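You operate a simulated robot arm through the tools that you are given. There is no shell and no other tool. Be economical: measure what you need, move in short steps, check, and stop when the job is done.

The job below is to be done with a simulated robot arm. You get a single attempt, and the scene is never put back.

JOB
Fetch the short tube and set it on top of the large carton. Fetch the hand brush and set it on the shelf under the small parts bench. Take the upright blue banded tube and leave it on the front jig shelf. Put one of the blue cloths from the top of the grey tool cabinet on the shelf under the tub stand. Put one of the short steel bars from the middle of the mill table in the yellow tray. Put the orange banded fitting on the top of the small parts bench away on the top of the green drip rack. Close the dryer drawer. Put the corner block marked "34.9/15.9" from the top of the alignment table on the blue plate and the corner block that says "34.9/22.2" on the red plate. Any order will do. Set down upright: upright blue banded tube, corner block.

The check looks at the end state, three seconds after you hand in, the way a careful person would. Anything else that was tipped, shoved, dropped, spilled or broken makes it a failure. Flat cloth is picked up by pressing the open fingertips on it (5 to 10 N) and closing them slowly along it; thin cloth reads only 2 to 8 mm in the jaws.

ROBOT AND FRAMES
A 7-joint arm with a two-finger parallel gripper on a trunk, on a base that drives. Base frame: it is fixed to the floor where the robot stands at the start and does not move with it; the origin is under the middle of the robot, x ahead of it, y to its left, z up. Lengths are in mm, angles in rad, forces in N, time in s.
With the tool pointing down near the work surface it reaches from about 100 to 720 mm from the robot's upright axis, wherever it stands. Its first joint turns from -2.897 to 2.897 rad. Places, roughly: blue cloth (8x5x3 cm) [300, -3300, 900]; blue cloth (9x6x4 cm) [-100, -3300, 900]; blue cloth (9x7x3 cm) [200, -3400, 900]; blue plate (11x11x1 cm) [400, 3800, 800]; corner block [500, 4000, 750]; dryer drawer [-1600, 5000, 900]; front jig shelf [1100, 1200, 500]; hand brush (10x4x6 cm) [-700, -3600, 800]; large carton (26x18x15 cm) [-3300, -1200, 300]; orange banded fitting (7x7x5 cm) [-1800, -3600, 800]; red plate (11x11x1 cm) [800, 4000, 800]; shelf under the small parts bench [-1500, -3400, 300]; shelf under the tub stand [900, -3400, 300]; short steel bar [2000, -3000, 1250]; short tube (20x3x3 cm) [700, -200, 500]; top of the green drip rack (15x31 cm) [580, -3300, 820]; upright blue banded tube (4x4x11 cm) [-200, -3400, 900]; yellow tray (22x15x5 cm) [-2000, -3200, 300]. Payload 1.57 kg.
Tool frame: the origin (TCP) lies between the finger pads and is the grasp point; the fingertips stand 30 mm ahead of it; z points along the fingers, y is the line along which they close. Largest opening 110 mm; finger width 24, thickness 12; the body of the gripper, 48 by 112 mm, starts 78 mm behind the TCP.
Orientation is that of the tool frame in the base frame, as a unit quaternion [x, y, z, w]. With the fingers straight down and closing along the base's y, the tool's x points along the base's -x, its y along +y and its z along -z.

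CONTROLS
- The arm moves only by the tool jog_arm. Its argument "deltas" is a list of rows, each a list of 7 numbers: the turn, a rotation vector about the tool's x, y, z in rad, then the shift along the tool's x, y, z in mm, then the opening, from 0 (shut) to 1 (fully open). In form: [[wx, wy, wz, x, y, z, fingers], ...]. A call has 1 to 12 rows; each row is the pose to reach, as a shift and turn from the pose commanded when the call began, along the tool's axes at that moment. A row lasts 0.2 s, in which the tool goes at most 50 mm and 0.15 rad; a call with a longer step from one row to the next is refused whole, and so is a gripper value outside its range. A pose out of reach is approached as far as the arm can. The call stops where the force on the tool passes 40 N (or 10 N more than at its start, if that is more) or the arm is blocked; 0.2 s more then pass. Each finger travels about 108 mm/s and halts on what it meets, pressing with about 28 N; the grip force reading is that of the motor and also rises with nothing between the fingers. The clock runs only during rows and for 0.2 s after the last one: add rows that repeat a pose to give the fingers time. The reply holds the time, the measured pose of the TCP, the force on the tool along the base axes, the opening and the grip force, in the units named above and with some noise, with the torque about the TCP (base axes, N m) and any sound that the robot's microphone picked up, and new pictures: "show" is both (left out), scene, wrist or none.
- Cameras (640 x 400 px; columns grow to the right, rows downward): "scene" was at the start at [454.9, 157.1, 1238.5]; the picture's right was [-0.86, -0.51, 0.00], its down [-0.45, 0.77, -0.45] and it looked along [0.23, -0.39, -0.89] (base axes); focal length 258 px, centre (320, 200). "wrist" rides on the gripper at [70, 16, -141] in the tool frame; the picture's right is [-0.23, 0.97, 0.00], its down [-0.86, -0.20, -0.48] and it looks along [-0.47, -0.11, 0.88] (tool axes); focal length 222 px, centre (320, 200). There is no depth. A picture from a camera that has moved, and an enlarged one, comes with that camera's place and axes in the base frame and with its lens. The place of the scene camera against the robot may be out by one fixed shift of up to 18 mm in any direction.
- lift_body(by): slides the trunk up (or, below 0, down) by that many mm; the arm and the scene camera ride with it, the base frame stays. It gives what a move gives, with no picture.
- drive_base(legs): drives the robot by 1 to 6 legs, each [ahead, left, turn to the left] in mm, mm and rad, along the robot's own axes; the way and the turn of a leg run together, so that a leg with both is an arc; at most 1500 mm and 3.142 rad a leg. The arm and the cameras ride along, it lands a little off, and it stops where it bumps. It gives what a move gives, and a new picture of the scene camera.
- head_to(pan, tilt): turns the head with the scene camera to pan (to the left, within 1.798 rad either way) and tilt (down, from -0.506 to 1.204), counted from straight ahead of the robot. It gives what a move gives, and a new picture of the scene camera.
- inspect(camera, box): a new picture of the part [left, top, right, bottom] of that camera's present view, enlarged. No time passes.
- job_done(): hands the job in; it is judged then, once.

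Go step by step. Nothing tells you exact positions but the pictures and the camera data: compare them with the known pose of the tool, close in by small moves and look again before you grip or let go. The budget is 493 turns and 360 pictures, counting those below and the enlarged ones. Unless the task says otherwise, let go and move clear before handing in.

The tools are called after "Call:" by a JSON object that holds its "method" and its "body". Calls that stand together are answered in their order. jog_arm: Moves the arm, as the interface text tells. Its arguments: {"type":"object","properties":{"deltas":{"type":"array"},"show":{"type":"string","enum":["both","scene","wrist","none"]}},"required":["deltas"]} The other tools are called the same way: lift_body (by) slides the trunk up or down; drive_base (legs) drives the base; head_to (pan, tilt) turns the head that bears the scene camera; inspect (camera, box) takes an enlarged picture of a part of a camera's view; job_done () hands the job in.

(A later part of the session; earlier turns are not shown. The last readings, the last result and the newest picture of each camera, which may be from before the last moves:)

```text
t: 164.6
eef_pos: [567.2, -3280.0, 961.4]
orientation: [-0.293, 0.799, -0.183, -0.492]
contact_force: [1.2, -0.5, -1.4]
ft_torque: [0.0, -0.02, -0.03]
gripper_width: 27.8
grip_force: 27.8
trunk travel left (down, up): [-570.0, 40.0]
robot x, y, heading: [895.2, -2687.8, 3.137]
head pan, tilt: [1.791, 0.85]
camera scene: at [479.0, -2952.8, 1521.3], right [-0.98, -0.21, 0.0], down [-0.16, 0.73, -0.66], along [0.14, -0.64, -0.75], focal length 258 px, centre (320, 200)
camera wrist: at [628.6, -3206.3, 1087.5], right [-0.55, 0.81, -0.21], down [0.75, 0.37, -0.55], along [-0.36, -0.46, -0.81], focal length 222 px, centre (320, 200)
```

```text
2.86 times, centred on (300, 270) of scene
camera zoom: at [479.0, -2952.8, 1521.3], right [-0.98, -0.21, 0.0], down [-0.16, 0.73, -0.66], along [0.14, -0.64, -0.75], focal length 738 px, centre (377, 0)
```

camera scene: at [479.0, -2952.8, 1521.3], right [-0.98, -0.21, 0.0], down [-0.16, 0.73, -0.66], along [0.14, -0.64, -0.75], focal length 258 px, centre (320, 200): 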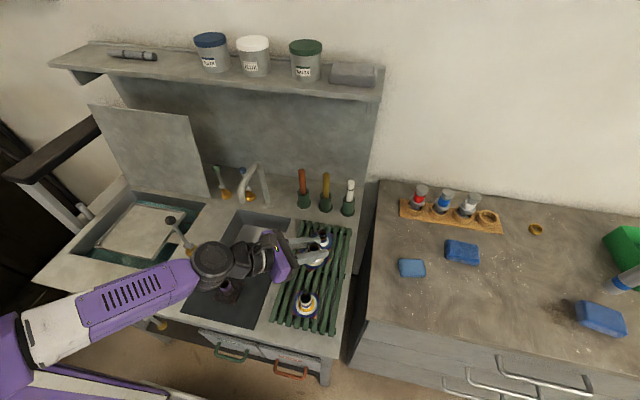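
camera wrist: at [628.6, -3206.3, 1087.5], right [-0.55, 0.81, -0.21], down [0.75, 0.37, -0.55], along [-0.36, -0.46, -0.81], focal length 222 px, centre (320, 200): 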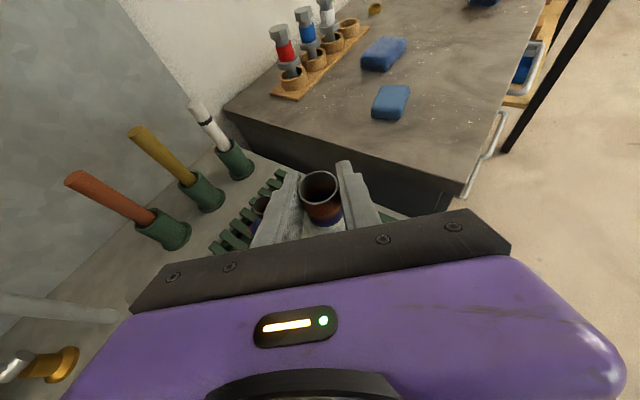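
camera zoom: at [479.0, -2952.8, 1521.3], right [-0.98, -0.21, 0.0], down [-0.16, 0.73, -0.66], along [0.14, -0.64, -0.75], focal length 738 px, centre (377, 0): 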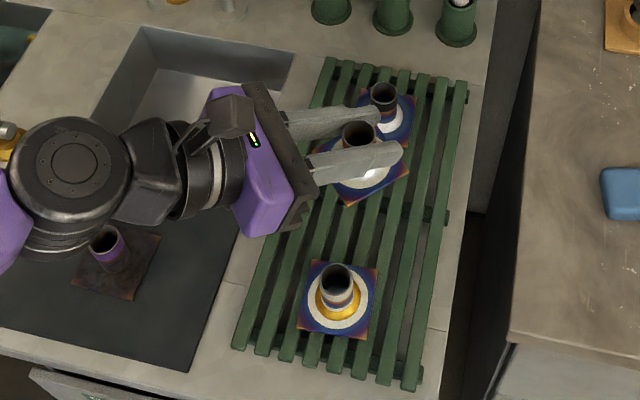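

Call:
{"method": "jog_arm", "body": {"deltas": [[0, 0, 0, -27, 0, 14, 0.1], [0, 0, 0, -54, 0, 27, 0.1], [0, 0, 0, -71, 0, 36, 0.1]], "show": "none"}}

Call:
{"method": "jog_arm", "body": {"deltas": [[0, 0, 0, -2, 0, 1, 0.1], [0, 0, 0, -4, 0, 2, 0.1], [0, 0, 0, -6, 0, 3, 0.1], [0, 0, 0, -8, 0, 4, 0.1], [0, 0, 0, -10, 0, 5, 0.1]], "show": "wrist"}}

Call:
{"method": "inspect", "body": {"camera": "scene", "box": [220, 200, 380, 340]}}

```text
t: 165.4
eef_pos: [570.9, -3281.2, 880.0]
orientation: [-0.293, 0.8, -0.182, -0.492]
contact_force: [0.6, -0.4, -1.7]
ft_torque: [-0.02, 0.0, -0.01]
gripper_width: 28.0
grip_force: 27.9
trunk travel left (down, up): [-570.0, 40.0]
robot x, y, heading: [891.9, -2684.3, 3.138]
head pan, tilt: [1.791, 0.85]
```

```text
t: 166.6
eef_pos: [569.9, -3281.6, 869.8]
orientation: [-0.294, 0.799, -0.183, -0.491]
contact_force: [-0.3, -0.5, -1.5]
ft_torque: [0.0, -0.04, 0.0]
gripper_width: 28.2
grip_force: 28.1
trunk travel left (down, up): [-570.0, 40.0]
robot x, y, heading: [897.3, -2688.1, 3.14]
head pan, tilt: [1.791, 0.85]
camera wrist: at [631.1, -3207.5, 995.2], right [-0.55, 0.81, -0.21], down [0.75, 0.37, -0.55], along [-0.36, -0.46, -0.81], focal length 222 px, centre (320, 200)
```

wrist: 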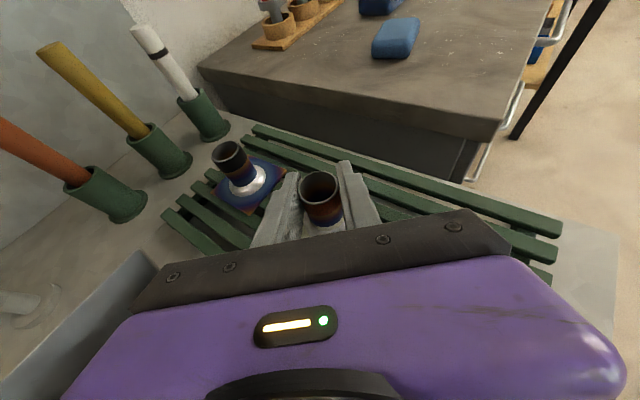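

```text
2.86 times, centred on (300, 270) of scene
camera zoom: at [478.7, -2952.8, 1521.3], right [-0.98, -0.21, 0.0], down [-0.16, 0.73, -0.66], along [0.14, -0.64, -0.75], focal length 738 px, centre (377, 0)
```

zoom: 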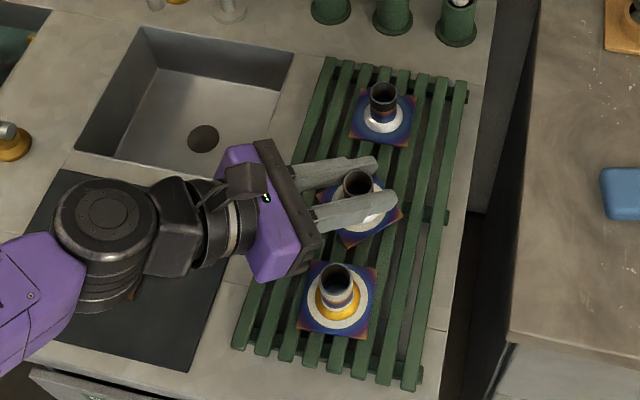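

Call:
{"method": "jog_arm", "body": {"deltas": [[0, 0, 0, -2, 0, 1, 0.1], [0, 0, 0, -4, 0, 2, 0.1], [0, 0, 0, -6, 0, 3, 0.1], [0, 0, 0, -8, 0, 4, 0.1], [0, 0, 0, -10, 0, 5, 0.1], [0, 0, 0, -12, 0, 6, 0.1], [0, 0, 0, -14, 0, 7, 0.1], [0, 0, 0, -16, 0, 8, 0.1]], "show": "none"}}

Call:
{"method": "inspect", "body": {"camera": "scene", "box": [220, 200, 380, 340]}}

```text
t: 168.4
eef_pos: [568.5, -3283.2, 852.6]
orientation: [-0.293, 0.799, -0.183, -0.492]
contact_force: [-1.4, 0.1, 22.2]
ft_torque: [0.18, 0.18, 0.25]
gripper_width: 28.4
grip_force: 27.6
trunk travel left (down, up): [-570.0, 40.0]
robot x, y, heading: [896.5, -2686.8, 3.143]
head pan, tilt: [1.791, 0.85]
```

```text
2.86 times, centred on (300, 270) of scene
camera zoom: at [478.9, -2952.3, 1521.5], right [-0.98, -0.21, 0.0], down [-0.16, 0.73, -0.66], along [0.14, -0.64, -0.75], focal length 738 px, centre (377, 0)
```

zoom: 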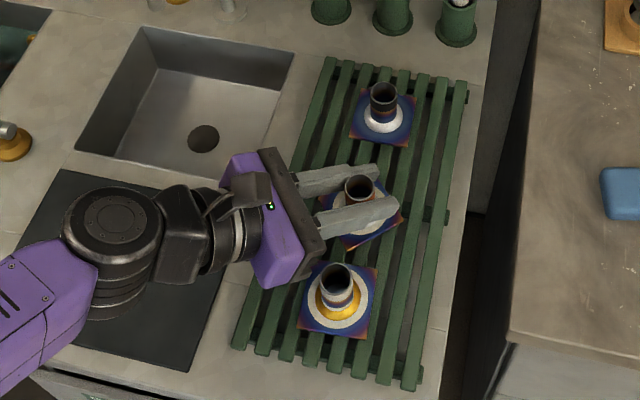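

The fitting is seated on the rack at contact. Releasing and lifting straight up.

Call:
{"method": "jog_arm", "body": {"deltas": [[0, 0, 0, 1.5, 0, -0.7, 0.2], [0, 0, 0, 2, 0, -1, 0.35], [0, 0, 0, 2, 0, -1, 0.45], [0, 0, 0, 2, 0, -1, 0.45]], "show": "none"}}

Call:
{"method": "jog_arm", "body": {"deltas": [[0, 0, 0, 25, 0, -12, 0.45], [0, 0, 0, 60, 0, -32, 0.45], [0, 0, 0, 100, 0, -55, 0.45], [0, 0, 0, 130, 0, -90, 0.45]], "show": "none"}}

Call:
{"method": "inspect", "body": {"camera": "scene", "box": [220, 200, 380, 340]}}

```text
t: 169.4
eef_pos: [568.7, -3281.7, 853.4]
orientation: [-0.293, 0.8, -0.182, -0.491]
contact_force: [0.4, -1.2, 0.1]
ft_torque: [-0.02, -0.03, 0.04]
gripper_width: 49.5
grip_force: 0.1
trunk travel left (down, up): [-570.0, 40.0]
robot x, y, heading: [894.8, -2691.6, 3.133]
head pan, tilt: [1.791, 0.85]
```

```text
t: 170.4
eef_pos: [585.1, -3265.2, 1013.1]
orientation: [-0.294, 0.8, -0.182, -0.491]
contact_force: [-0.1, 0.7, -0.2]
ft_torque: [0.01, 0.0, 0.01]
gripper_width: 49.5
grip_force: 0.0
trunk travel left (down, up): [-570.0, 40.0]
robot x, y, heading: [894.0, -2693.5, 3.137]
head pan, tilt: [1.791, 0.85]
```

```text
2.86 times, centred on (300, 270) of scene
camera zoom: at [478.4, -2952.9, 1521.1], right [-0.98, -0.21, 0.0], down [-0.16, 0.73, -0.66], along [0.14, -0.64, -0.75], focal length 738 px, centre (377, 0)
```

zoom: 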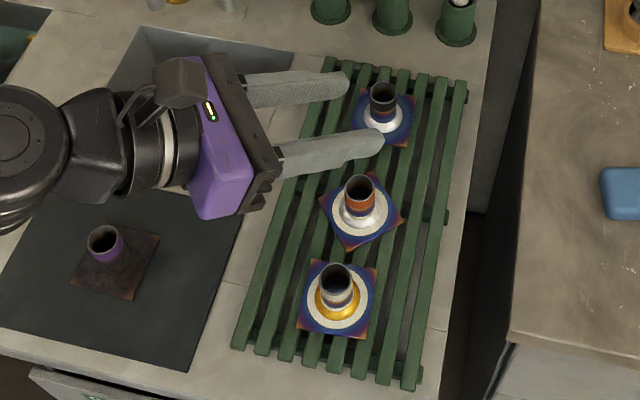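

The fitting is in place on the drip rack. Next the cloth: I'll drive alongside the cabinet and turn the tool vertical with the fingers closing along y.

Call:
{"method": "jog_arm", "body": {"deltas": [[0, -0.14, 0, 10, 0, -8, 0.8], [0, -0.28, 0, 20, 0, -16, 0.8], [0, -0.42, 0, 30, 0, -24, 0.8], [0, -0.56, 0, 40, 0, -32, 0.8], [0, -0.7, 0, 50, 0, -40, 0.8], [0, -0.84, 0, 60, 0, -48, 0.8], [0, -0.98, 0, 70, 0, -56, 0.8], [0, -1.1, 0, 70, 0, -56, 0.8]], "show": "none"}}

Call:
{"method": "jog_arm", "body": {"deltas": [[0, 0, -0.15, 0, 0, 0, 0.8], [0, 0, -0.3, 0, 0, 0, 0.8], [0, 0, -0.45, 0, 0, 0, 0.8], [0, 0, -0.6, 0, 0, 0, 0.8], [0, 0, -0.75, 0, 0, 0, 0.8], [0, 0, -0.9, 0, 0, 0, 0.8], [0, 0, -1.05, 0, 0, 0, 0.8], [0, 0, -1.2, 0, 0, 0, 0.8]], "show": "none"}}

Call:
{"method": "jog_arm", "body": {"deltas": [[0, 0, -0.15, 0, 0, 0, 0.8], [0, 0, -0.3, 0, 0, 0, 0.8], [0, 0, -0.45, 0, 0, 0, 0.8], [0, 0, -0.6, 0, 0, 0, 0.8], [0, 0, -0.75, 0, 0, 0, 0.8], [0, 0, -0.9, 0, 0, 0, 0.8], [0, 0, -1.05, 0, 0, 0, 0.8], [0, 0, -1.17, 0, 0, 0, 0.8]], "show": "none"}}

Call:
{"method": "drive_base", "body": {"legs": [[510, 0, 0]]}}

```text
t: 172.2
eef_pos: [601.0, -3255.7, 1099.2]
orientation: [-0.346, 0.938, -0.001, 0.0]
contact_force: [1.2, -0.1, 1.2]
ft_torque: [0.02, 0.04, 0.02]
gripper_width: 87.9
grip_force: 0.0
trunk travel left (down, up): [-570.0, 40.0]
robot x, y, heading: [893.1, -2688.9, 3.138]
head pan, tilt: [1.791, 0.85]
```

```text
t: 174.0
eef_pos: [599.3, -3255.8, 1097.2]
orientation: [0.816, -0.578, 0.001, 0.002]
contact_force: [0.0, -0.4, 0.2]
ft_torque: [0.02, -0.01, -0.04]
gripper_width: 88.3
grip_force: 0.0
trunk travel left (down, up): [-570.0, 40.0]
robot x, y, heading: [893.0, -2690.0, 3.14]
head pan, tilt: [1.791, 0.85]
```

```text
t: 175.8
eef_pos: [599.2, -3255.0, 1099.1]
orientation: [0.999, -0.032, -0.001, 0.002]
contact_force: [-0.2, -0.1, 0.2]
ft_torque: [0.04, -0.01, 0.02]
gripper_width: 88.2
grip_force: 0.2
trunk travel left (down, up): [-570.0, 40.0]
robot x, y, heading: [895.5, -2685.9, 3.138]
head pan, tilt: [1.791, 0.85]
```

```text
t: 178.8
eef_pos: [75.5, -3243.5, 1097.8]
orientation: [0.999, -0.043, -0.002, 0.002]
contact_force: [0.7, -0.2, 0.7]
ft_torque: [-0.01, 0.04, 0.0]
gripper_width: 88.2
grip_force: 0.1
trunk travel left (down, up): [-570.0, 40.0]
robot x, y, heading: [381.7, -2681.4, 3.116]
head pan, tilt: [1.791, 0.85]
camera scene: at [-39.4, -2938.5, 1521.3], right [-0.98, -0.2, 0.0], down [-0.15, 0.74, -0.66], along [0.13, -0.65, -0.75], focal length 258 px, centre (320, 200)
```

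scene: 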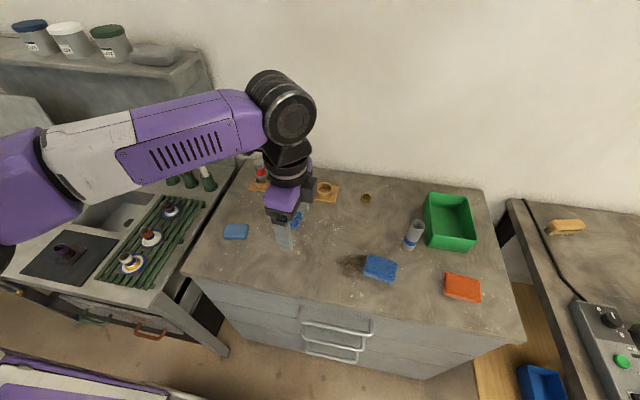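

Call:
{"method": "jog_arm", "body": {"deltas": [[0, 0, 0, 42, 14, 0, 0.8], [0, 0, 0, 84, 28, 0, 0.8], [0, 0, 0, 126, 42, 0, 0.8], [0, 0, 0, 168, 56, 0, 0.8], [0, 0, 0, 210, 70, 0, 0.8]], "show": "both"}}

```text
t: 180.0
eef_pos: [276.3, -3332.0, 1102.6]
orientation: [0.999, -0.044, 0.0, 0.002]
contact_force: [0.0, -0.6, -0.7]
ft_torque: [-0.03, 0.03, -0.03]
gripper_width: 88.1
grip_force: 0.1
trunk travel left (down, up): [-570.0, 40.0]
robot x, y, heading: [381.2, -2685.3, 3.121]
head pan, tilt: [1.791, 0.85]
camera scene: at [-39.6, -2938.3, 1521.3], right [-0.98, -0.2, 0.0], down [-0.15, 0.74, -0.66], along [0.13, -0.65, -0.75], focal length 258 px, centre (320, 200)
camera wrist: at [344.6, -3353.4, 1242.9], right [-0.31, -0.95, 0.0], down [-0.83, 0.28, 0.48], along [-0.46, 0.14, -0.88], focal length 222 px, centre (320, 200)
```

scene: 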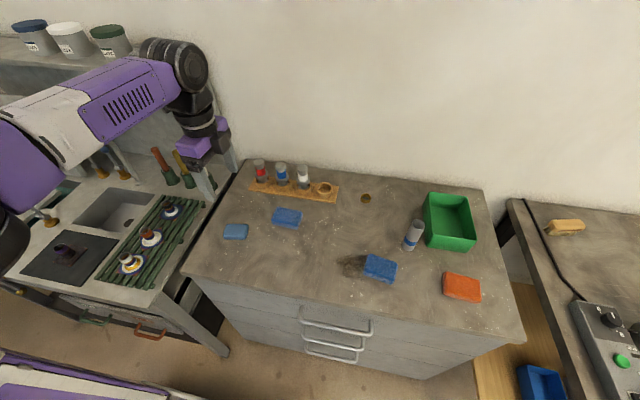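
wrist: 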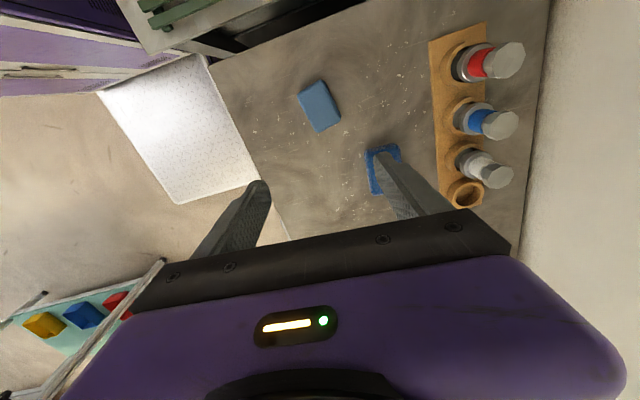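

Call:
{"method": "jog_arm", "body": {"deltas": [[0, 0, 0, 15, 4, 45, 0.8], [0, 0, 0, 30, 8, 90, 0.8], [0, 0, 0, 30, 8, 135, 0.8], [0, 0, 0, 30, 8, 180, 0.8]], "show": "both"}}

```text
t: 181.0
eef_pos: [300.6, -3323.6, 924.7]
orientation: [0.999, -0.043, 0.001, 0.004]
contact_force: [0.5, 0.9, 0.5]
ft_torque: [0.0, 0.01, 0.01]
gripper_width: 87.9
grip_force: 0.1
out of reach, approached as far as the arm can: row 3, 4
trunk travel left (down, up): [-570.0, 40.0]
robot x, y, heading: [382.4, -2682.6, 3.119]
head pan, tilt: [1.791, 0.85]
camera scene: at [-39.3, -2938.5, 1521.4], right [-0.98, -0.2, 0.0], down [-0.15, 0.74, -0.66], along [0.13, -0.65, -0.75], focal length 258 px, centre (320, 200)
camera wrist: at [367.4, -3345.5, 1067.0], right [-0.31, -0.95, 0.01], down [-0.84, 0.27, 0.48], along [-0.45, 0.14, -0.88], focal length 222 px, centre (320, 200)
```

scene: 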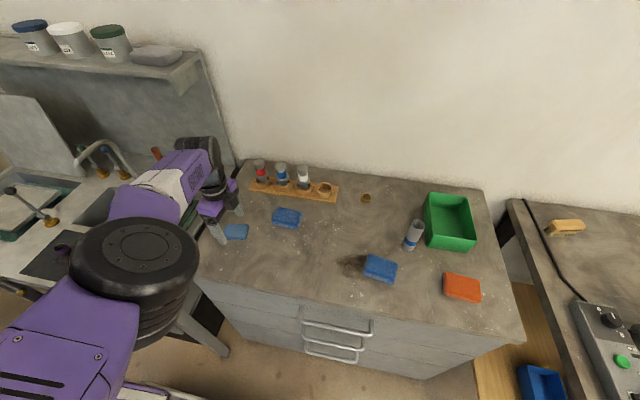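
wrist: 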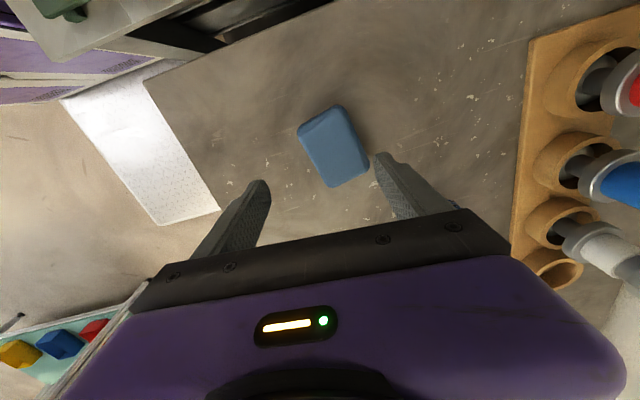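

Call:
{"method": "jog_arm", "body": {"deltas": [[0, 0, 0, 0, 0, -45, 0.8], [0, 0, 0, 0, 0, -90, 0.8], [0, 0, 0, 0, 0, -130, 0.8]], "show": "none"}}

Call:
{"method": "lift_body", "body": {"by": -170}}

Call:
{"method": "jog_arm", "body": {"deltas": [[0, 0, 0, 0, 0, 5, 0.8]], "show": "wrist"}}

```text
t: 181.8
eef_pos: [311.3, -3348.2, 1044.7]
orientation: [0.999, -0.043, -0.001, 0.0]
contact_force: [0.1, -0.5, 0.0]
ft_torque: [0.01, 0.0, 0.01]
gripper_width: 88.0
grip_force: 0.1
out of reach, approached as far as the arm can: row 1, 2, 3
trunk travel left (down, up): [-570.0, 40.0]
robot x, y, heading: [378.9, -2683.5, 3.122]
head pan, tilt: [1.791, 0.85]
```

```text
t: 183.8
eef_pos: [310.9, -3348.3, 874.5]
orientation: [0.999, -0.043, -0.001, 0.001]
contact_force: [-0.4, 0.6, -0.4]
ft_torque: [0.01, 0.01, 0.0]
gripper_width: 88.0
grip_force: 0.0
trunk travel left (down, up): [-400.0, 210.0]
robot x, y, heading: [376.3, -2683.4, 3.117]
head pan, tilt: [1.791, 0.85]
```

```text
t: 184.2
eef_pos: [311.1, -3347.7, 870.5]
orientation: [0.999, -0.041, -0.001, 0.002]
contact_force: [-1.5, 0.5, 8.6]
ft_torque: [0.48, -0.07, 0.1]
gripper_width: 88.9
grip_force: 0.9
trunk travel left (down, up): [-400.0, 210.0]
robot x, y, heading: [377.7, -2684.3, 3.12]
head pan, tilt: [1.791, 0.85]
camera wrist: at [378.8, -3370.1, 1011.6], right [-0.31, -0.95, 0.0], down [-0.83, 0.27, 0.48], along [-0.46, 0.14, -0.88], focal length 222 px, centre (320, 200)
```

wrist: 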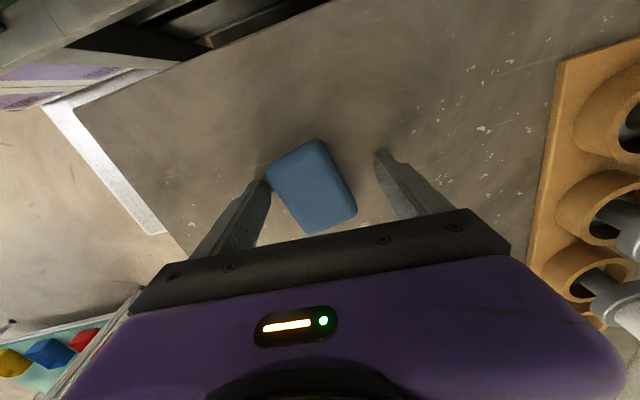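

The fingertips rest at the cabinet top (z≈841) straddling the small blue cloth. Rising 2 mm and closing across it.

Call:
{"method": "jog_arm", "body": {"deltas": [[0, 0, 0, 0, -4, -2, 0.7], [0, 0, 0, 0, -4, -2, 0.55], [0, 0, 0, 0, -4, -2, 0.4], [0, 0, 0, 0, -4, -2, 0.25], [0, 0, 0, 0, -4, -2, 0.1], [0, 0, 0, 0, -4, -2, 0.1]], "show": "wrist"}}

Call:
{"method": "jog_arm", "body": {"deltas": [[0, 0, 0, 0, 0, -25, 0.1], [0, 0, 0, 0, 0, -60, 0.1], [0, 0, 0, 0, 0, -100, 0.1]], "show": "both"}}

```text
t: 185.6
eef_pos: [312.0, -3346.8, 870.1]
orientation: [0.999, -0.043, -0.001, 0.0]
contact_force: [-0.2, 0.2, 0.9]
ft_torque: [0.03, -0.05, 0.02]
gripper_width: 54.7
grip_force: 28.2
trunk travel left (down, up): [-400.0, 210.0]
robot x, y, heading: [380.9, -2683.1, 3.121]
head pan, tilt: [1.791, 0.85]
camera wrist: at [379.6, -3368.9, 1011.4], right [-0.31, -0.95, 0.0], down [-0.83, 0.27, 0.48], along [-0.46, 0.15, -0.88], focal length 222 px, centre (320, 200)
```

wrist: 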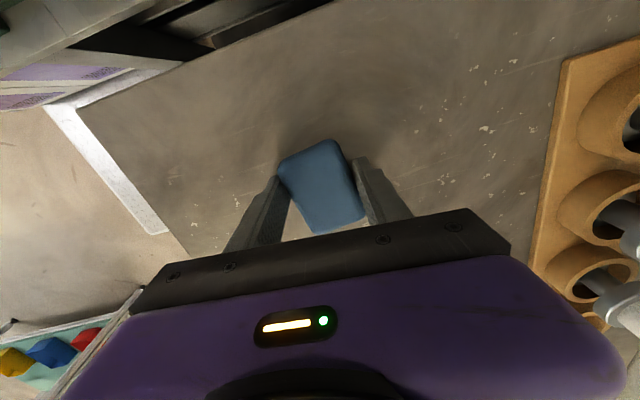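

```text
t: 186.3
eef_pos: [313.6, -3349.7, 893.0]
orientation: [0.999, -0.042, -0.001, -0.001]
contact_force: [0.2, 0.4, -0.1]
ft_torque: [-0.02, 0.03, -0.01]
gripper_width: 54.0
grip_force: 27.9
out of reach, approached as far as the arm can: row 1, 2, 3
trunk travel left (down, up): [-400.0, 210.0]
robot x, y, heading: [378.7, -2682.4, 3.123]
head pan, tilt: [1.791, 0.85]
camera scene: at [-39.5, -2938.6, 1351.3], right [-0.98, -0.2, 0.0], down [-0.15, 0.74, -0.66], along [0.13, -0.65, -0.75], focal length 258 px, centre (320, 200)
camera wrist: at [381.2, -3371.7, 1033.7], right [-0.31, -0.95, 0.0], down [-0.83, 0.27, 0.48], along [-0.46, 0.15, -0.88], focal length 222 px, centre (320, 200)
```

scene: 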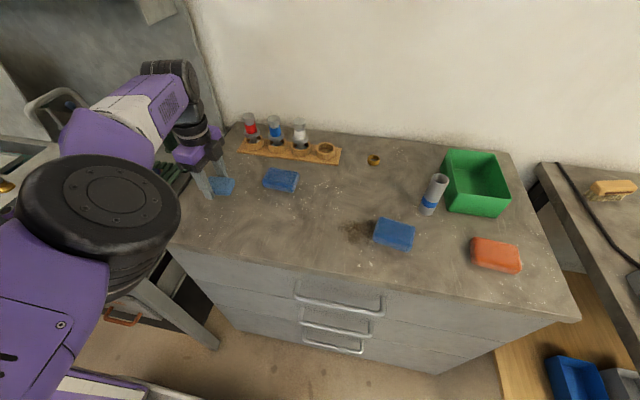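
wrist: 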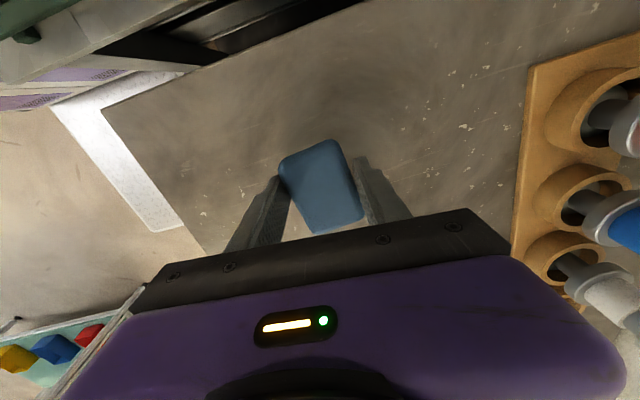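

Cloth held. Now raise, and look at the shelf under the tub stand.

Call:
{"method": "lift_body", "body": {"by": 150}}

Call:
{"method": "jog_arm", "body": {"deltas": [[0, 0, 0, 0, -45, 0, 0.1], [0, 0, 0, 0, -90, 0, 0.1], [0, 0, 0, 0, -135, 0, 0.1]], "show": "none"}}

Call:
{"method": "drive_base", "body": {"legs": [[0, -500, 0], [-700, 0, 0.02]]}}

Call:
{"method": "head_to", "body": {"pan": 1.79, "tilt": 0.8}}

```text
t: 188.1
eef_pos: [312.7, -3348.7, 1042.1]
orientation: [0.999, -0.043, 0.0, 0.0]
contact_force: [-1.3, -0.5, -0.5]
ft_torque: [0.0, 0.01, 0.0]
gripper_width: 53.0
grip_force: 27.4
trunk travel left (down, up): [-550.0, 60.0]
robot x, y, heading: [383.6, -2684.4, 3.123]
head pan, tilt: [1.791, 0.85]
```

```text
t: 188.9
eef_pos: [368.5, -3322.4, 1022.7]
orientation: [0.999, -0.043, -0.001, -0.001]
contact_force: [-0.3, -0.6, 0.0]
ft_torque: [-0.03, 0.0, 0.0]
gripper_width: 52.8
grip_force: 27.9
out of reach, approached as far as the arm can: row 1, 2, 3
trunk travel left (down, up): [-550.0, 60.0]
robot x, y, heading: [381.4, -2683.1, 3.117]
head pan, tilt: [1.791, 0.85]
```

```text
t: 195.3
eef_pos: [1113.2, -2841.0, 1022.5]
orientation: [1.0, -0.027, -0.003, -0.002]
contact_force: [-0.5, -0.2, 0.0]
ft_torque: [-0.02, 0.0, -0.03]
gripper_width: 50.3
grip_force: 28.0
trunk travel left (down, up): [-550.0, 60.0]
robot x, y, heading: [1105.7, -2201.2, -3.132]
head pan, tilt: [1.791, 0.85]
camera scene: at [691.4, -2469.7, 1501.3], right [-0.97, -0.23, 0.0], down [-0.17, 0.73, -0.66], along [0.15, -0.64, -0.75], focal length 258 px, centre (320, 200)
```

scene: 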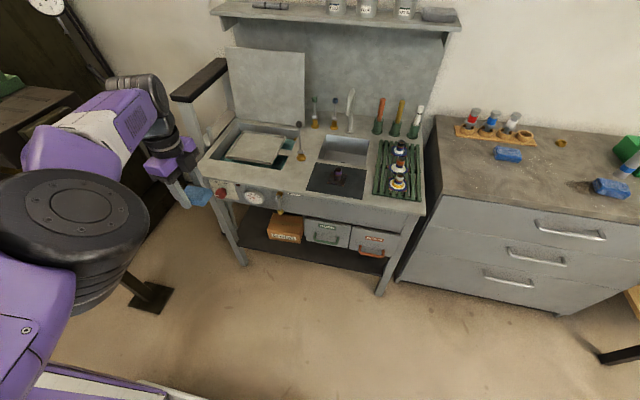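

```text
t: 195.9
eef_pos: [1112.0, -2841.2, 1022.4]
orientation: [1.0, -0.027, -0.002, -0.001]
contact_force: [0.2, -1.2, 0.1]
ft_torque: [-0.02, 0.0, 0.01]
gripper_width: 50.1
grip_force: 28.1
trunk travel left (down, up): [-550.0, 60.0]
robot x, y, heading: [1100.5, -2201.1, -3.131]
head pan, tilt: [1.791, 0.799]
camera scene: at [692.0, -2472.1, 1505.3], right [-0.97, -0.23, 0.0], down [-0.16, 0.7, -0.7], along [0.16, -0.68, -0.72], focal length 258 px, centre (320, 200)
```

scene: 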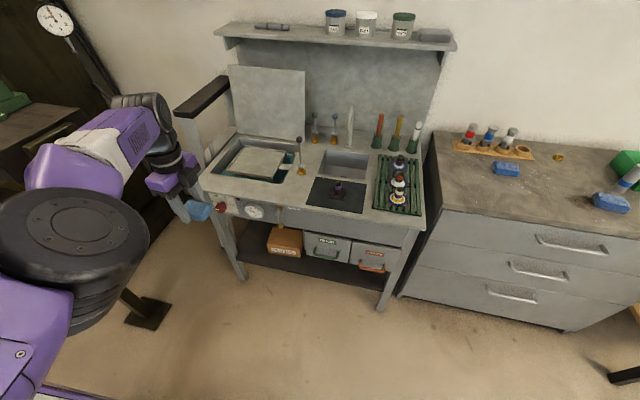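

Call:
{"method": "inspect", "body": {"camera": "scene", "box": [200, 180, 440, 330]}}

```text
2.67 times, centred on (320, 255) of scene
camera zoom: at [692.0, -2472.1, 1505.3], right [-0.97, -0.23, 0.0], down [-0.16, 0.7, -0.7], along [0.16, -0.68, -0.72], focal length 689 px, centre (320, 53)
```

zoom: 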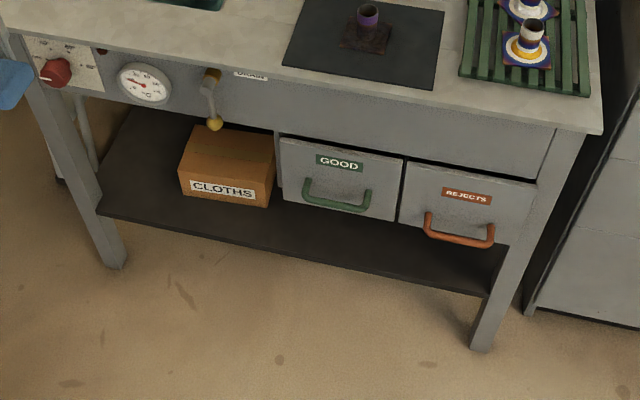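

Under the stand there's a dark shelf with a "CLOTHS" carton and free space to its right beneath hanging bins. I'll turn the tool to point forward (−y) horizontally so it can reach onto the shelf.

Call:
{"method": "jog_arm", "body": {"deltas": [[0, 0, 0.14, 0, 0, 0, 0.1], [0, 0, 0.28, 0, 0, 0, 0.1], [0, 0, 0.42, 0, 0, 0, 0.1], [0, 0, 0.56, 0, 0, 0, 0.1], [0, 0, 0.7, 0, 0, 0, 0.1], [0, 0, 0.84, 0, 0, 0, 0.1], [0, 0, 0.98, 0, 0, 0, 0.1], [0, 0, 1.12, 0, 0, 0, 0.1], [0, 0, 1.26, 0, 0, 0, 0.1], [0, 0, 1.4, 0, 0, 0, 0.1], [0, 0, 1.54, 0, 0, 0, 0.1]], "show": "none"}}

Call:
{"method": "jog_arm", "body": {"deltas": [[0, 0.14, 0, 0, 0, 0, 0.1], [0, 0.28, 0, 0, 0, 0, 0.1], [0, 0.42, 0, 0, 0, 0, 0.1], [0, 0.56, 0, 0, 0, 0, 0.1], [0, 0.7, 0, 0, 0, 0, 0.1], [0, 0.84, 0, 0, 0, 0, 0.1], [0, 0.98, 0, 0, 0, 0, 0.1], [0, 1.12, 0, 0, 0, 0, 0.1], [0, 1.26, 0, 0, 0, 0, 0.1], [0, 1.4, 0, 0, 0, 0, 0.1], [0, 1.5, 0, 0, 0, 0, 0.1]], "show": "both"}}

```text
t: 198.3
eef_pos: [1111.3, -2841.3, 1023.6]
orientation: [-0.698, 0.716, 0.002, 0.0]
contact_force: [-1.0, -0.7, 0.6]
ft_torque: [0.0, 0.02, 0.0]
gripper_width: 49.3
grip_force: 28.0
trunk travel left (down, up): [-550.0, 60.0]
robot x, y, heading: [1101.1, -2199.1, -3.132]
head pan, tilt: [1.791, 0.799]
```

```text
t: 200.7
eef_pos: [1173.4, -2911.6, 963.6]
orientation: [-0.513, 0.522, -0.475, -0.488]
contact_force: [1.0, 0.5, 0.1]
ft_torque: [0.01, -0.02, 0.01]
gripper_width: 49.0
grip_force: 28.4
out of reach, approached as far as the arm can: row 1, 2, 3, 4, 5, 6, 7, 8, 9, 10, 11
trunk travel left (down, up): [-550.0, 60.0]
robot x, y, heading: [1107.0, -2201.3, -3.133]
head pan, tilt: [1.791, 0.799]
camera scene: at [692.2, -2472.2, 1505.4], right [-0.97, -0.23, 0.0], down [-0.16, 0.7, -0.7], along [0.16, -0.68, -0.72], focal length 258 px, centre (320, 200)
camera wrist: at [1159.7, -2776.2, 1043.1], right [-0.97, 0.04, -0.22], down [0.21, 0.53, -0.82], along [0.09, -0.85, -0.53], focal length 222 px, centre (320, 200)
```

scene: 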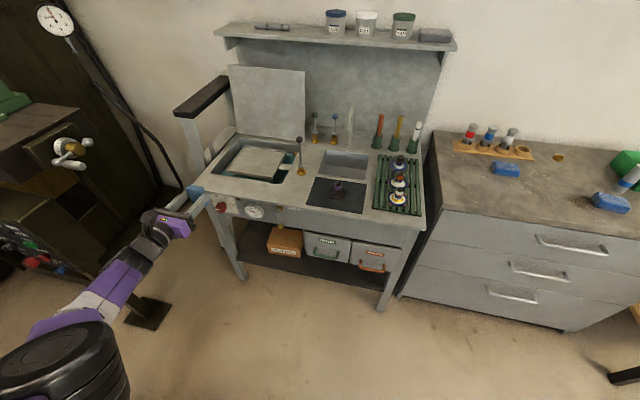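
wrist: 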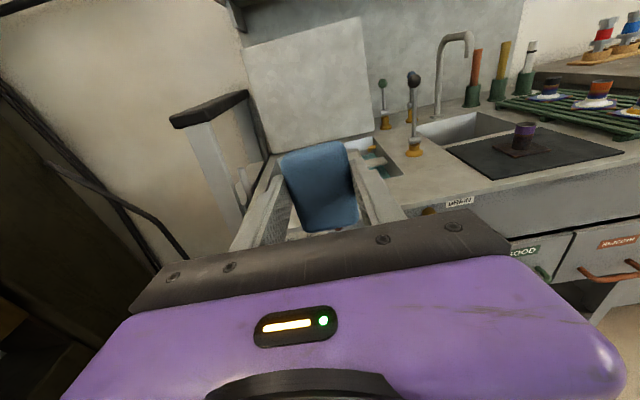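

Call:
{"method": "jog_arm", "body": {"deltas": [[0, 0, 0, 0, 40, -40, 0.1], [0, 0, 0, 0, 60, -70, 0.1]], "show": "none"}}

Call:
{"method": "lift_body", "body": {"by": -540}}

Call:
{"method": "drive_base", "body": {"legs": [[0, 0, 0.0]]}}

Call:
{"method": "jog_arm", "body": {"deltas": [[0, 0, 0, 0, 0, 0, 0.1]], "show": "wrist"}}

```text
refused: row 1 steps farther than a row can; nothing moved
```

```text
refused: -540 is not a number from -400 to 400
```

```text
t: 201.4
eef_pos: [1172.1, -2912.9, 963.3]
orientation: [-0.512, 0.524, -0.474, -0.489]
contact_force: [0.4, 0.5, -0.2]
ft_torque: [0.02, 0.04, -0.03]
gripper_width: 49.1
grip_force: 28.1
trunk travel left (down, up): [-550.0, 60.0]
robot x, y, heading: [1101.8, -2201.2, -3.13]
head pan, tilt: [1.791, 0.799]
camera scene: at [692.0, -2472.1, 1505.3], right [-0.97, -0.23, 0.0], down [-0.16, 0.7, -0.7], along [0.16, -0.68, -0.72], focal length 258 px, centre (320, 200)
```

scene: 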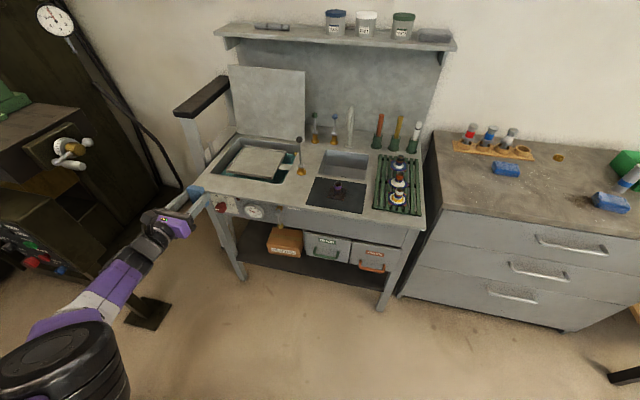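

```text
t: 201.8
eef_pos: [1171.5, -2911.2, 962.1]
orientation: [-0.512, 0.524, -0.474, -0.489]
contact_force: [0.2, -0.6, -0.5]
ft_torque: [0.0, 0.0, 0.0]
gripper_width: 48.9
grip_force: 28.5
trunk travel left (down, up): [-550.0, 60.0]
robot x, y, heading: [1102.4, -2202.3, -3.136]
head pan, tilt: [1.791, 0.799]
camera wrist: at [1159.4, -2776.4, 1043.0], right [-0.97, 0.04, -0.22], down [0.21, 0.53, -0.82], along [0.09, -0.84, -0.53], focal length 222 px, centre (320, 200)
```

wrist: 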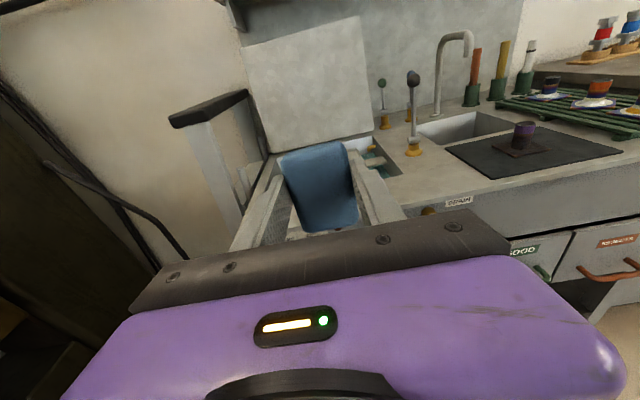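

Call:
{"method": "jog_arm", "body": {"deltas": [[0, 0, 0, 0, 0, -40, 0.1], [0, 0, 0, 0, 0, -70, 0.1]], "show": "none"}}

Call:
{"method": "lift_body", "body": {"by": -400}}

Call:
{"method": "lift_body", "body": {"by": -140}}

Call:
{"method": "drive_base", "body": {"legs": [[320, 0, -0.01]]}}

Call:
{"method": "jog_arm", "body": {"deltas": [[0, 0, 0, 0, 0, 0, 0.1]], "show": "wrist"}}

```text
t: 202.4
eef_pos: [1197.7, -2871.6, 943.3]
orientation: [-0.512, 0.524, -0.474, -0.489]
contact_force: [0.3, -0.5, -1.0]
ft_torque: [0.02, 0.03, 0.01]
gripper_width: 48.8
grip_force: 28.2
out of reach, approached as far as the arm can: row 1, 2
trunk travel left (down, up): [-550.0, 60.0]
robot x, y, heading: [1101.4, -2203.8, -3.136]
head pan, tilt: [1.791, 0.799]
```

```text
t: 206.2
eef_pos: [1197.6, -2872.1, 543.8]
orientation: [-0.512, 0.523, -0.475, -0.489]
contact_force: [0.8, 0.5, -0.9]
ft_torque: [0.0, 0.01, 0.0]
gripper_width: 48.8
grip_force: 28.6
trunk travel left (down, up): [-150.0, 460.0]
robot x, y, heading: [1107.9, -2204.0, -3.132]
head pan, tilt: [1.791, 0.799]
```

```text
t: 207.9
eef_pos: [1198.5, -2871.8, 402.9]
orientation: [-0.512, 0.523, -0.475, -0.489]
contact_force: [-0.5, -0.3, -0.1]
ft_torque: [0.04, 0.0, -0.01]
gripper_width: 49.0
grip_force: 28.2
trunk travel left (down, up): [-10.0, 600.0]
robot x, y, heading: [1101.6, -2199.7, -3.136]
head pan, tilt: [1.791, 0.799]
```

```text
t: 210.0
eef_pos: [866.5, -2873.3, 402.5]
orientation: [-0.507, 0.528, -0.47, -0.493]
contact_force: [0.9, 0.4, -0.4]
ft_torque: [0.02, 0.01, -0.01]
gripper_width: 48.8
grip_force: 27.9
trunk travel left (down, up): [-10.0, 600.0]
robot x, y, heading: [783.7, -2201.9, 3.133]
head pan, tilt: [1.791, 0.799]
camera scene: at [367.8, -2464.6, 965.3], right [-0.98, -0.21, 0.0], down [-0.15, 0.7, -0.7], along [0.15, -0.68, -0.72], focal length 258 px, centre (320, 200)
```

scene: 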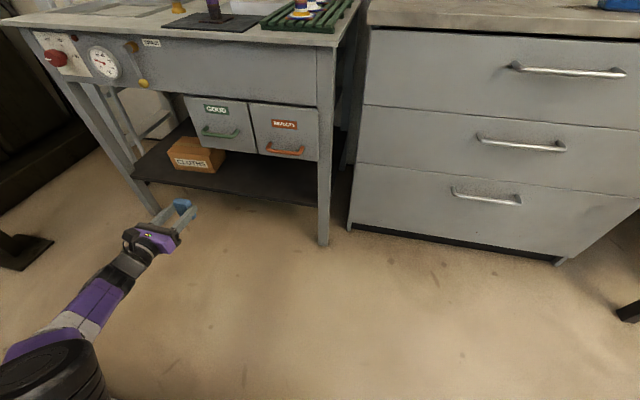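

```text
t: 210.4
eef_pos: [866.6, -2872.5, 402.7]
orientation: [-0.507, 0.528, -0.47, -0.493]
contact_force: [0.3, -0.4, -1.2]
ft_torque: [-0.01, 0.01, 0.02]
gripper_width: 48.7
grip_force: 27.5
trunk travel left (down, up): [-10.0, 600.0]
robot x, y, heading: [782.8, -2198.5, 3.128]
head pan, tilt: [1.791, 0.799]
camera wrist: at [856.2, -2736.8, 483.5], right [-0.97, 0.06, -0.22], down [0.22, 0.53, -0.82], along [0.07, -0.85, -0.53], focal length 222 px, centre (320, 200)
```

wrist: 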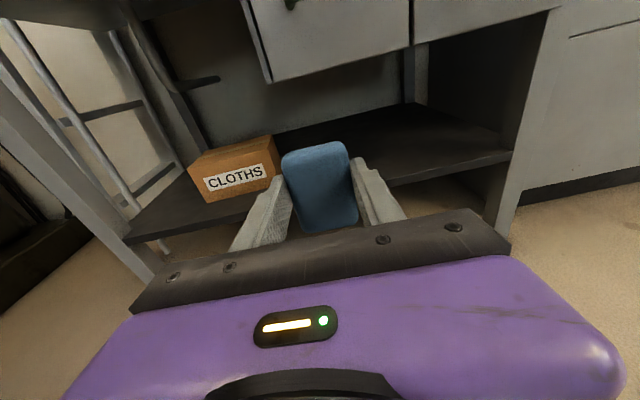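

Call:
{"method": "jog_arm", "body": {"deltas": [[0, 0, 0, -25, 0, 0, 0.1], [0, 0, 0, -50, 0, 0, 0.1]], "show": "none"}}

Call:
{"method": "drive_base", "body": {"legs": [[0, 230, 0.01]]}}

Call:
{"method": "jog_arm", "body": {"deltas": [[0, 0, 0, 0, 0, 0, 0.1]], "show": "wrist"}}

```text
t: 211.0
eef_pos: [855.5, -2861.2, 377.6]
orientation: [-0.507, 0.528, -0.47, -0.493]
contact_force: [-0.3, 0.5, -0.6]
ft_torque: [0.01, -0.01, -0.03]
gripper_width: 48.8
grip_force: 28.5
out of reach, approached as far as the arm can: row 1, 2
trunk travel left (down, up): [-10.0, 600.0]
robot x, y, heading: [786.1, -2201.3, 3.134]
head pan, tilt: [1.791, 0.799]
```

```text
t: 212.8
eef_pos: [863.8, -3086.5, 376.1]
orientation: [-0.51, 0.525, -0.473, -0.49]
contact_force: [0.5, -0.4, -0.1]
ft_torque: [0.02, -0.02, -0.01]
gripper_width: 48.8
grip_force: 28.2
trunk travel left (down, up): [-10.0, 600.0]
robot x, y, heading: [785.6, -2430.7, -3.139]
head pan, tilt: [1.791, 0.799]
camera scene: at [371.0, -2698.6, 965.3], right [-0.97, -0.22, 0.0], down [-0.16, 0.7, -0.7], along [0.15, -0.68, -0.72], focal length 258 px, centre (320, 200)
```

scene: 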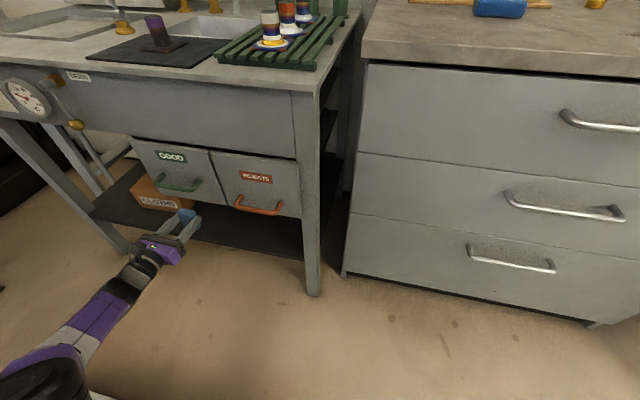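

```text
t: 213.2
eef_pos: [862.9, -3085.9, 376.9]
orientation: [-0.51, 0.524, -0.474, -0.49]
contact_force: [-0.6, -0.1, 0.1]
ft_torque: [0.02, 0.0, 0.02]
gripper_width: 48.8
grip_force: 28.2
trunk travel left (down, up): [-10.0, 600.0]
robot x, y, heading: [786.4, -2432.9, -3.14]
head pan, tilt: [1.791, 0.799]
camera wrist: at [851.7, -2950.5, 455.7], right [-0.97, 0.05, -0.22], down [0.21, 0.53, -0.82], along [0.08, -0.84, -0.53], focal length 222 px, centre (320, 200)
```

wrist: 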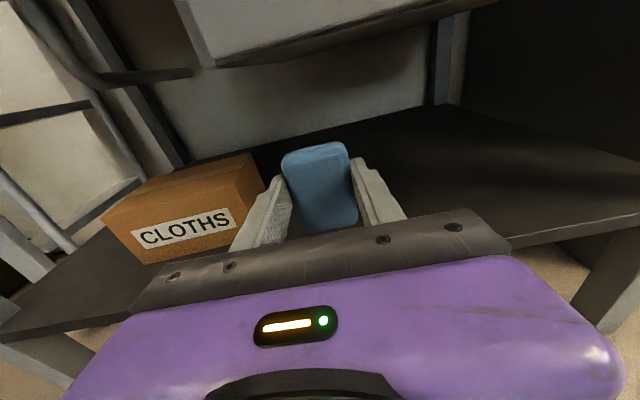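

Call:
{"method": "jog_arm", "body": {"deltas": [[0, -0.15, 0, -35, 0, -3, 0.1], [0, -0.3, 0, -70, 0, -12, 0.1]], "show": "wrist"}}

```text
t: 213.8
eef_pos: [863.6, -3069.5, 306.1]
orientation: [-0.577, 0.592, -0.391, -0.405]
contact_force: [0.1, 0.1, 0.0]
ft_torque: [-0.01, -0.01, 0.01]
gripper_width: 48.8
grip_force: 27.9
trunk travel left (down, up): [-10.0, 600.0]
robot x, y, heading: [781.1, -2430.1, -3.138]
head pan, tilt: [1.791, 0.799]
camera wrist: at [850.0, -2962.8, 422.4], right [-0.97, 0.11, -0.21], down [0.22, 0.75, -0.62], along [0.09, -0.65, -0.75], focal length 222 px, centre (320, 200)
```

wrist: 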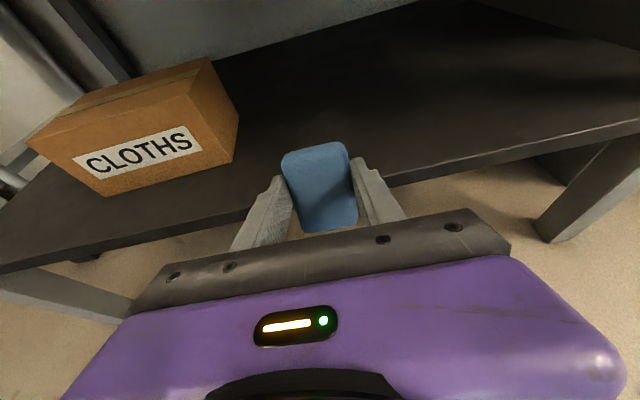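

Call:
{"method": "jog_arm", "body": {"deltas": [[0, 0, 0, 30, 0, -10, 0.1]], "show": "none"}}

Call:
{"method": "drive_base", "body": {"legs": [[0, 112, 0]]}}

Call:
{"method": "jog_arm", "body": {"deltas": [[0, 0, 0, -4, 0, 1, 0.1], [0, 0, 0, -8, 0, 2, 0.1], [0, 0, 0, -12, 0, 3, 0.1], [0, 0, 0, -16, 0, 4, 0.1], [0, 0, 0, -20, 0, 5, 0.1]], "show": "wrist"}}

```text
t: 214.2
eef_pos: [872.2, -3083.7, 328.2]
orientation: [-0.576, 0.592, -0.392, -0.407]
contact_force: [-0.5, 0.4, -0.6]
ft_torque: [0.0, -0.01, -0.02]
gripper_width: 48.8
grip_force: 28.1
out of reach, approached as far as the arm can: row 1
trunk travel left (down, up): [-10.0, 600.0]
robot x, y, heading: [784.8, -2427.5, -3.138]
head pan, tilt: [1.791, 0.799]
```

```text
t: 215.4
eef_pos: [874.8, -3193.6, 326.9]
orientation: [-0.577, 0.591, -0.393, -0.405]
contact_force: [0.0, -0.5, -0.1]
ft_torque: [-0.01, 0.01, 0.02]
gripper_width: 48.7
grip_force: 27.9
trunk travel left (down, up): [-10.0, 600.0]
robot x, y, heading: [785.7, -2541.1, -3.132]
head pan, tilt: [1.791, 0.799]
camera scene: at [372.8, -2811.7, 965.3], right [-0.97, -0.23, 0.0], down [-0.16, 0.7, -0.7], along [0.16, -0.68, -0.72], focal length 258 px, centre (320, 200)
```

scene: 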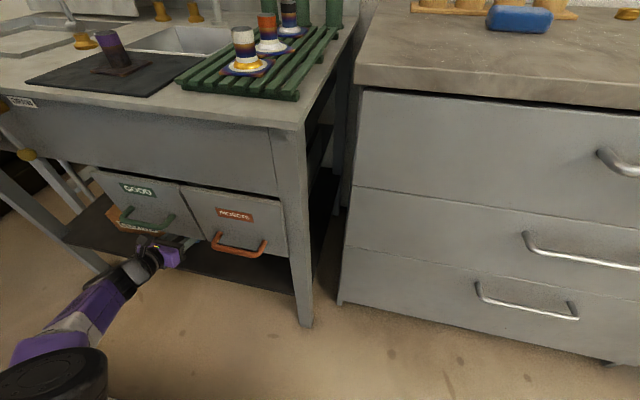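

```text
t: 216.6
eef_pos: [869.3, -3189.2, 317.6]
orientation: [-0.577, 0.591, -0.392, -0.405]
contact_force: [0.4, -1.2, -0.4]
ft_torque: [-0.01, 0.01, 0.01]
gripper_width: 48.5
grip_force: 28.2
out of reach, approached as far as the arm can: row 3, 4, 5
trunk travel left (down, up): [-10.0, 600.0]
robot x, y, heading: [786.4, -2543.1, -3.13]
head pan, tilt: [1.791, 0.799]
camera wrist: at [856.8, -3083.3, 433.6], right [-0.97, 0.11, -0.21], down [0.22, 0.75, -0.62], along [0.09, -0.65, -0.75], focal length 222 px, centre (320, 200)
```

wrist: 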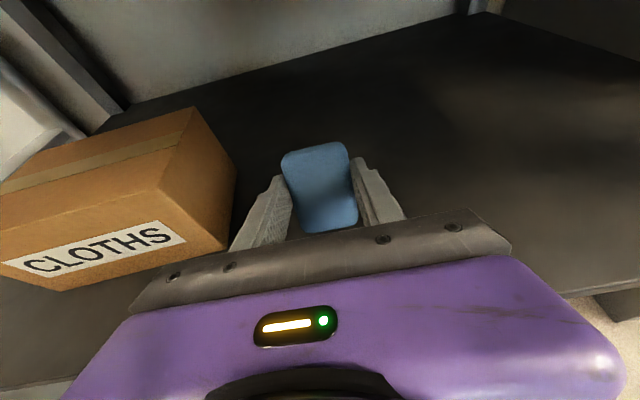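

Call:
{"method": "jog_arm", "body": {"deltas": [[0, -0.06, 0, -13, 0, -1, 0.1], [0, -0.1, 0, -22, 0, -3, 0.1]], "show": "none"}}

Call:
{"method": "lift_body", "body": {"by": -9}}

```text
t: 217.2
eef_pos: [871.9, -3183.1, 303.8]
orientation: [-0.594, 0.609, -0.365, -0.378]
contact_force: [-5.1, -8.3, 37.8]
ft_torque: [-0.9, 0.13, -0.08]
gripper_width: 49.6
grip_force: 27.9
trunk travel left (down, up): [-10.0, 600.0]
robot x, y, heading: [784.7, -2545.3, -3.132]
head pan, tilt: [1.791, 0.799]
```

```text
t: 217.7
eef_pos: [872.6, -3181.7, 291.7]
orientation: [-0.595, 0.61, -0.365, -0.376]
contact_force: [-1.0, -0.5, 34.0]
ft_torque: [-0.46, 0.02, -0.04]
gripper_width: 49.0
grip_force: 28.6
trunk travel left (down, up): [-1.0, 609.0]
robot x, y, heading: [784.2, -2540.5, -3.134]
head pan, tilt: [1.791, 0.799]
```

Contact with the shelf (about 34 N). Releasing the cloth here.

Call:
{"method": "jog_arm", "body": {"deltas": [[0, 0, 0, 4, 0, 0, 0.35], [0, 0, 0, 8, 0, 0, 0.6], [0, 0, 0, 8, 0, 0, 0.8], [0, 0, 0, 8, 0, 0, 0.8]], "show": "wrist"}}

```text
t: 218.7
eef_pos: [872.0, -3184.9, 294.4]
orientation: [-0.595, 0.61, -0.363, -0.376]
contact_force: [-0.2, -0.2, 0.4]
ft_torque: [-0.01, 0.0, 0.0]
gripper_width: 87.8
grip_force: 0.0
trunk travel left (down, up): [-1.0, 609.0]
robot x, y, heading: [784.3, -2539.4, -3.132]
head pan, tilt: [1.791, 0.799]
camera wrist: at [858.2, -3090.0, 420.6], right [-0.97, 0.13, -0.2], down [0.22, 0.81, -0.55], along [0.09, -0.57, -0.81], focal length 222 px, centre (320, 200)
```

wrist: 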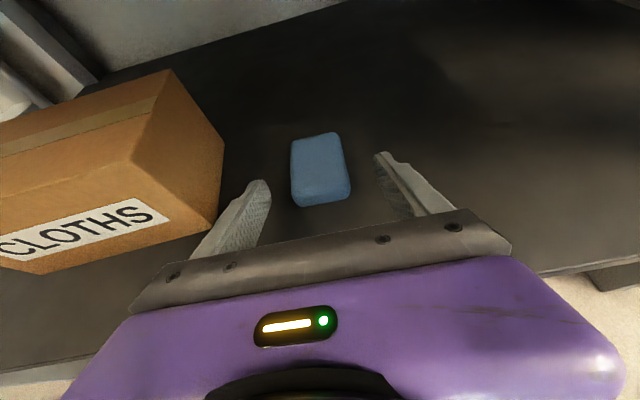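

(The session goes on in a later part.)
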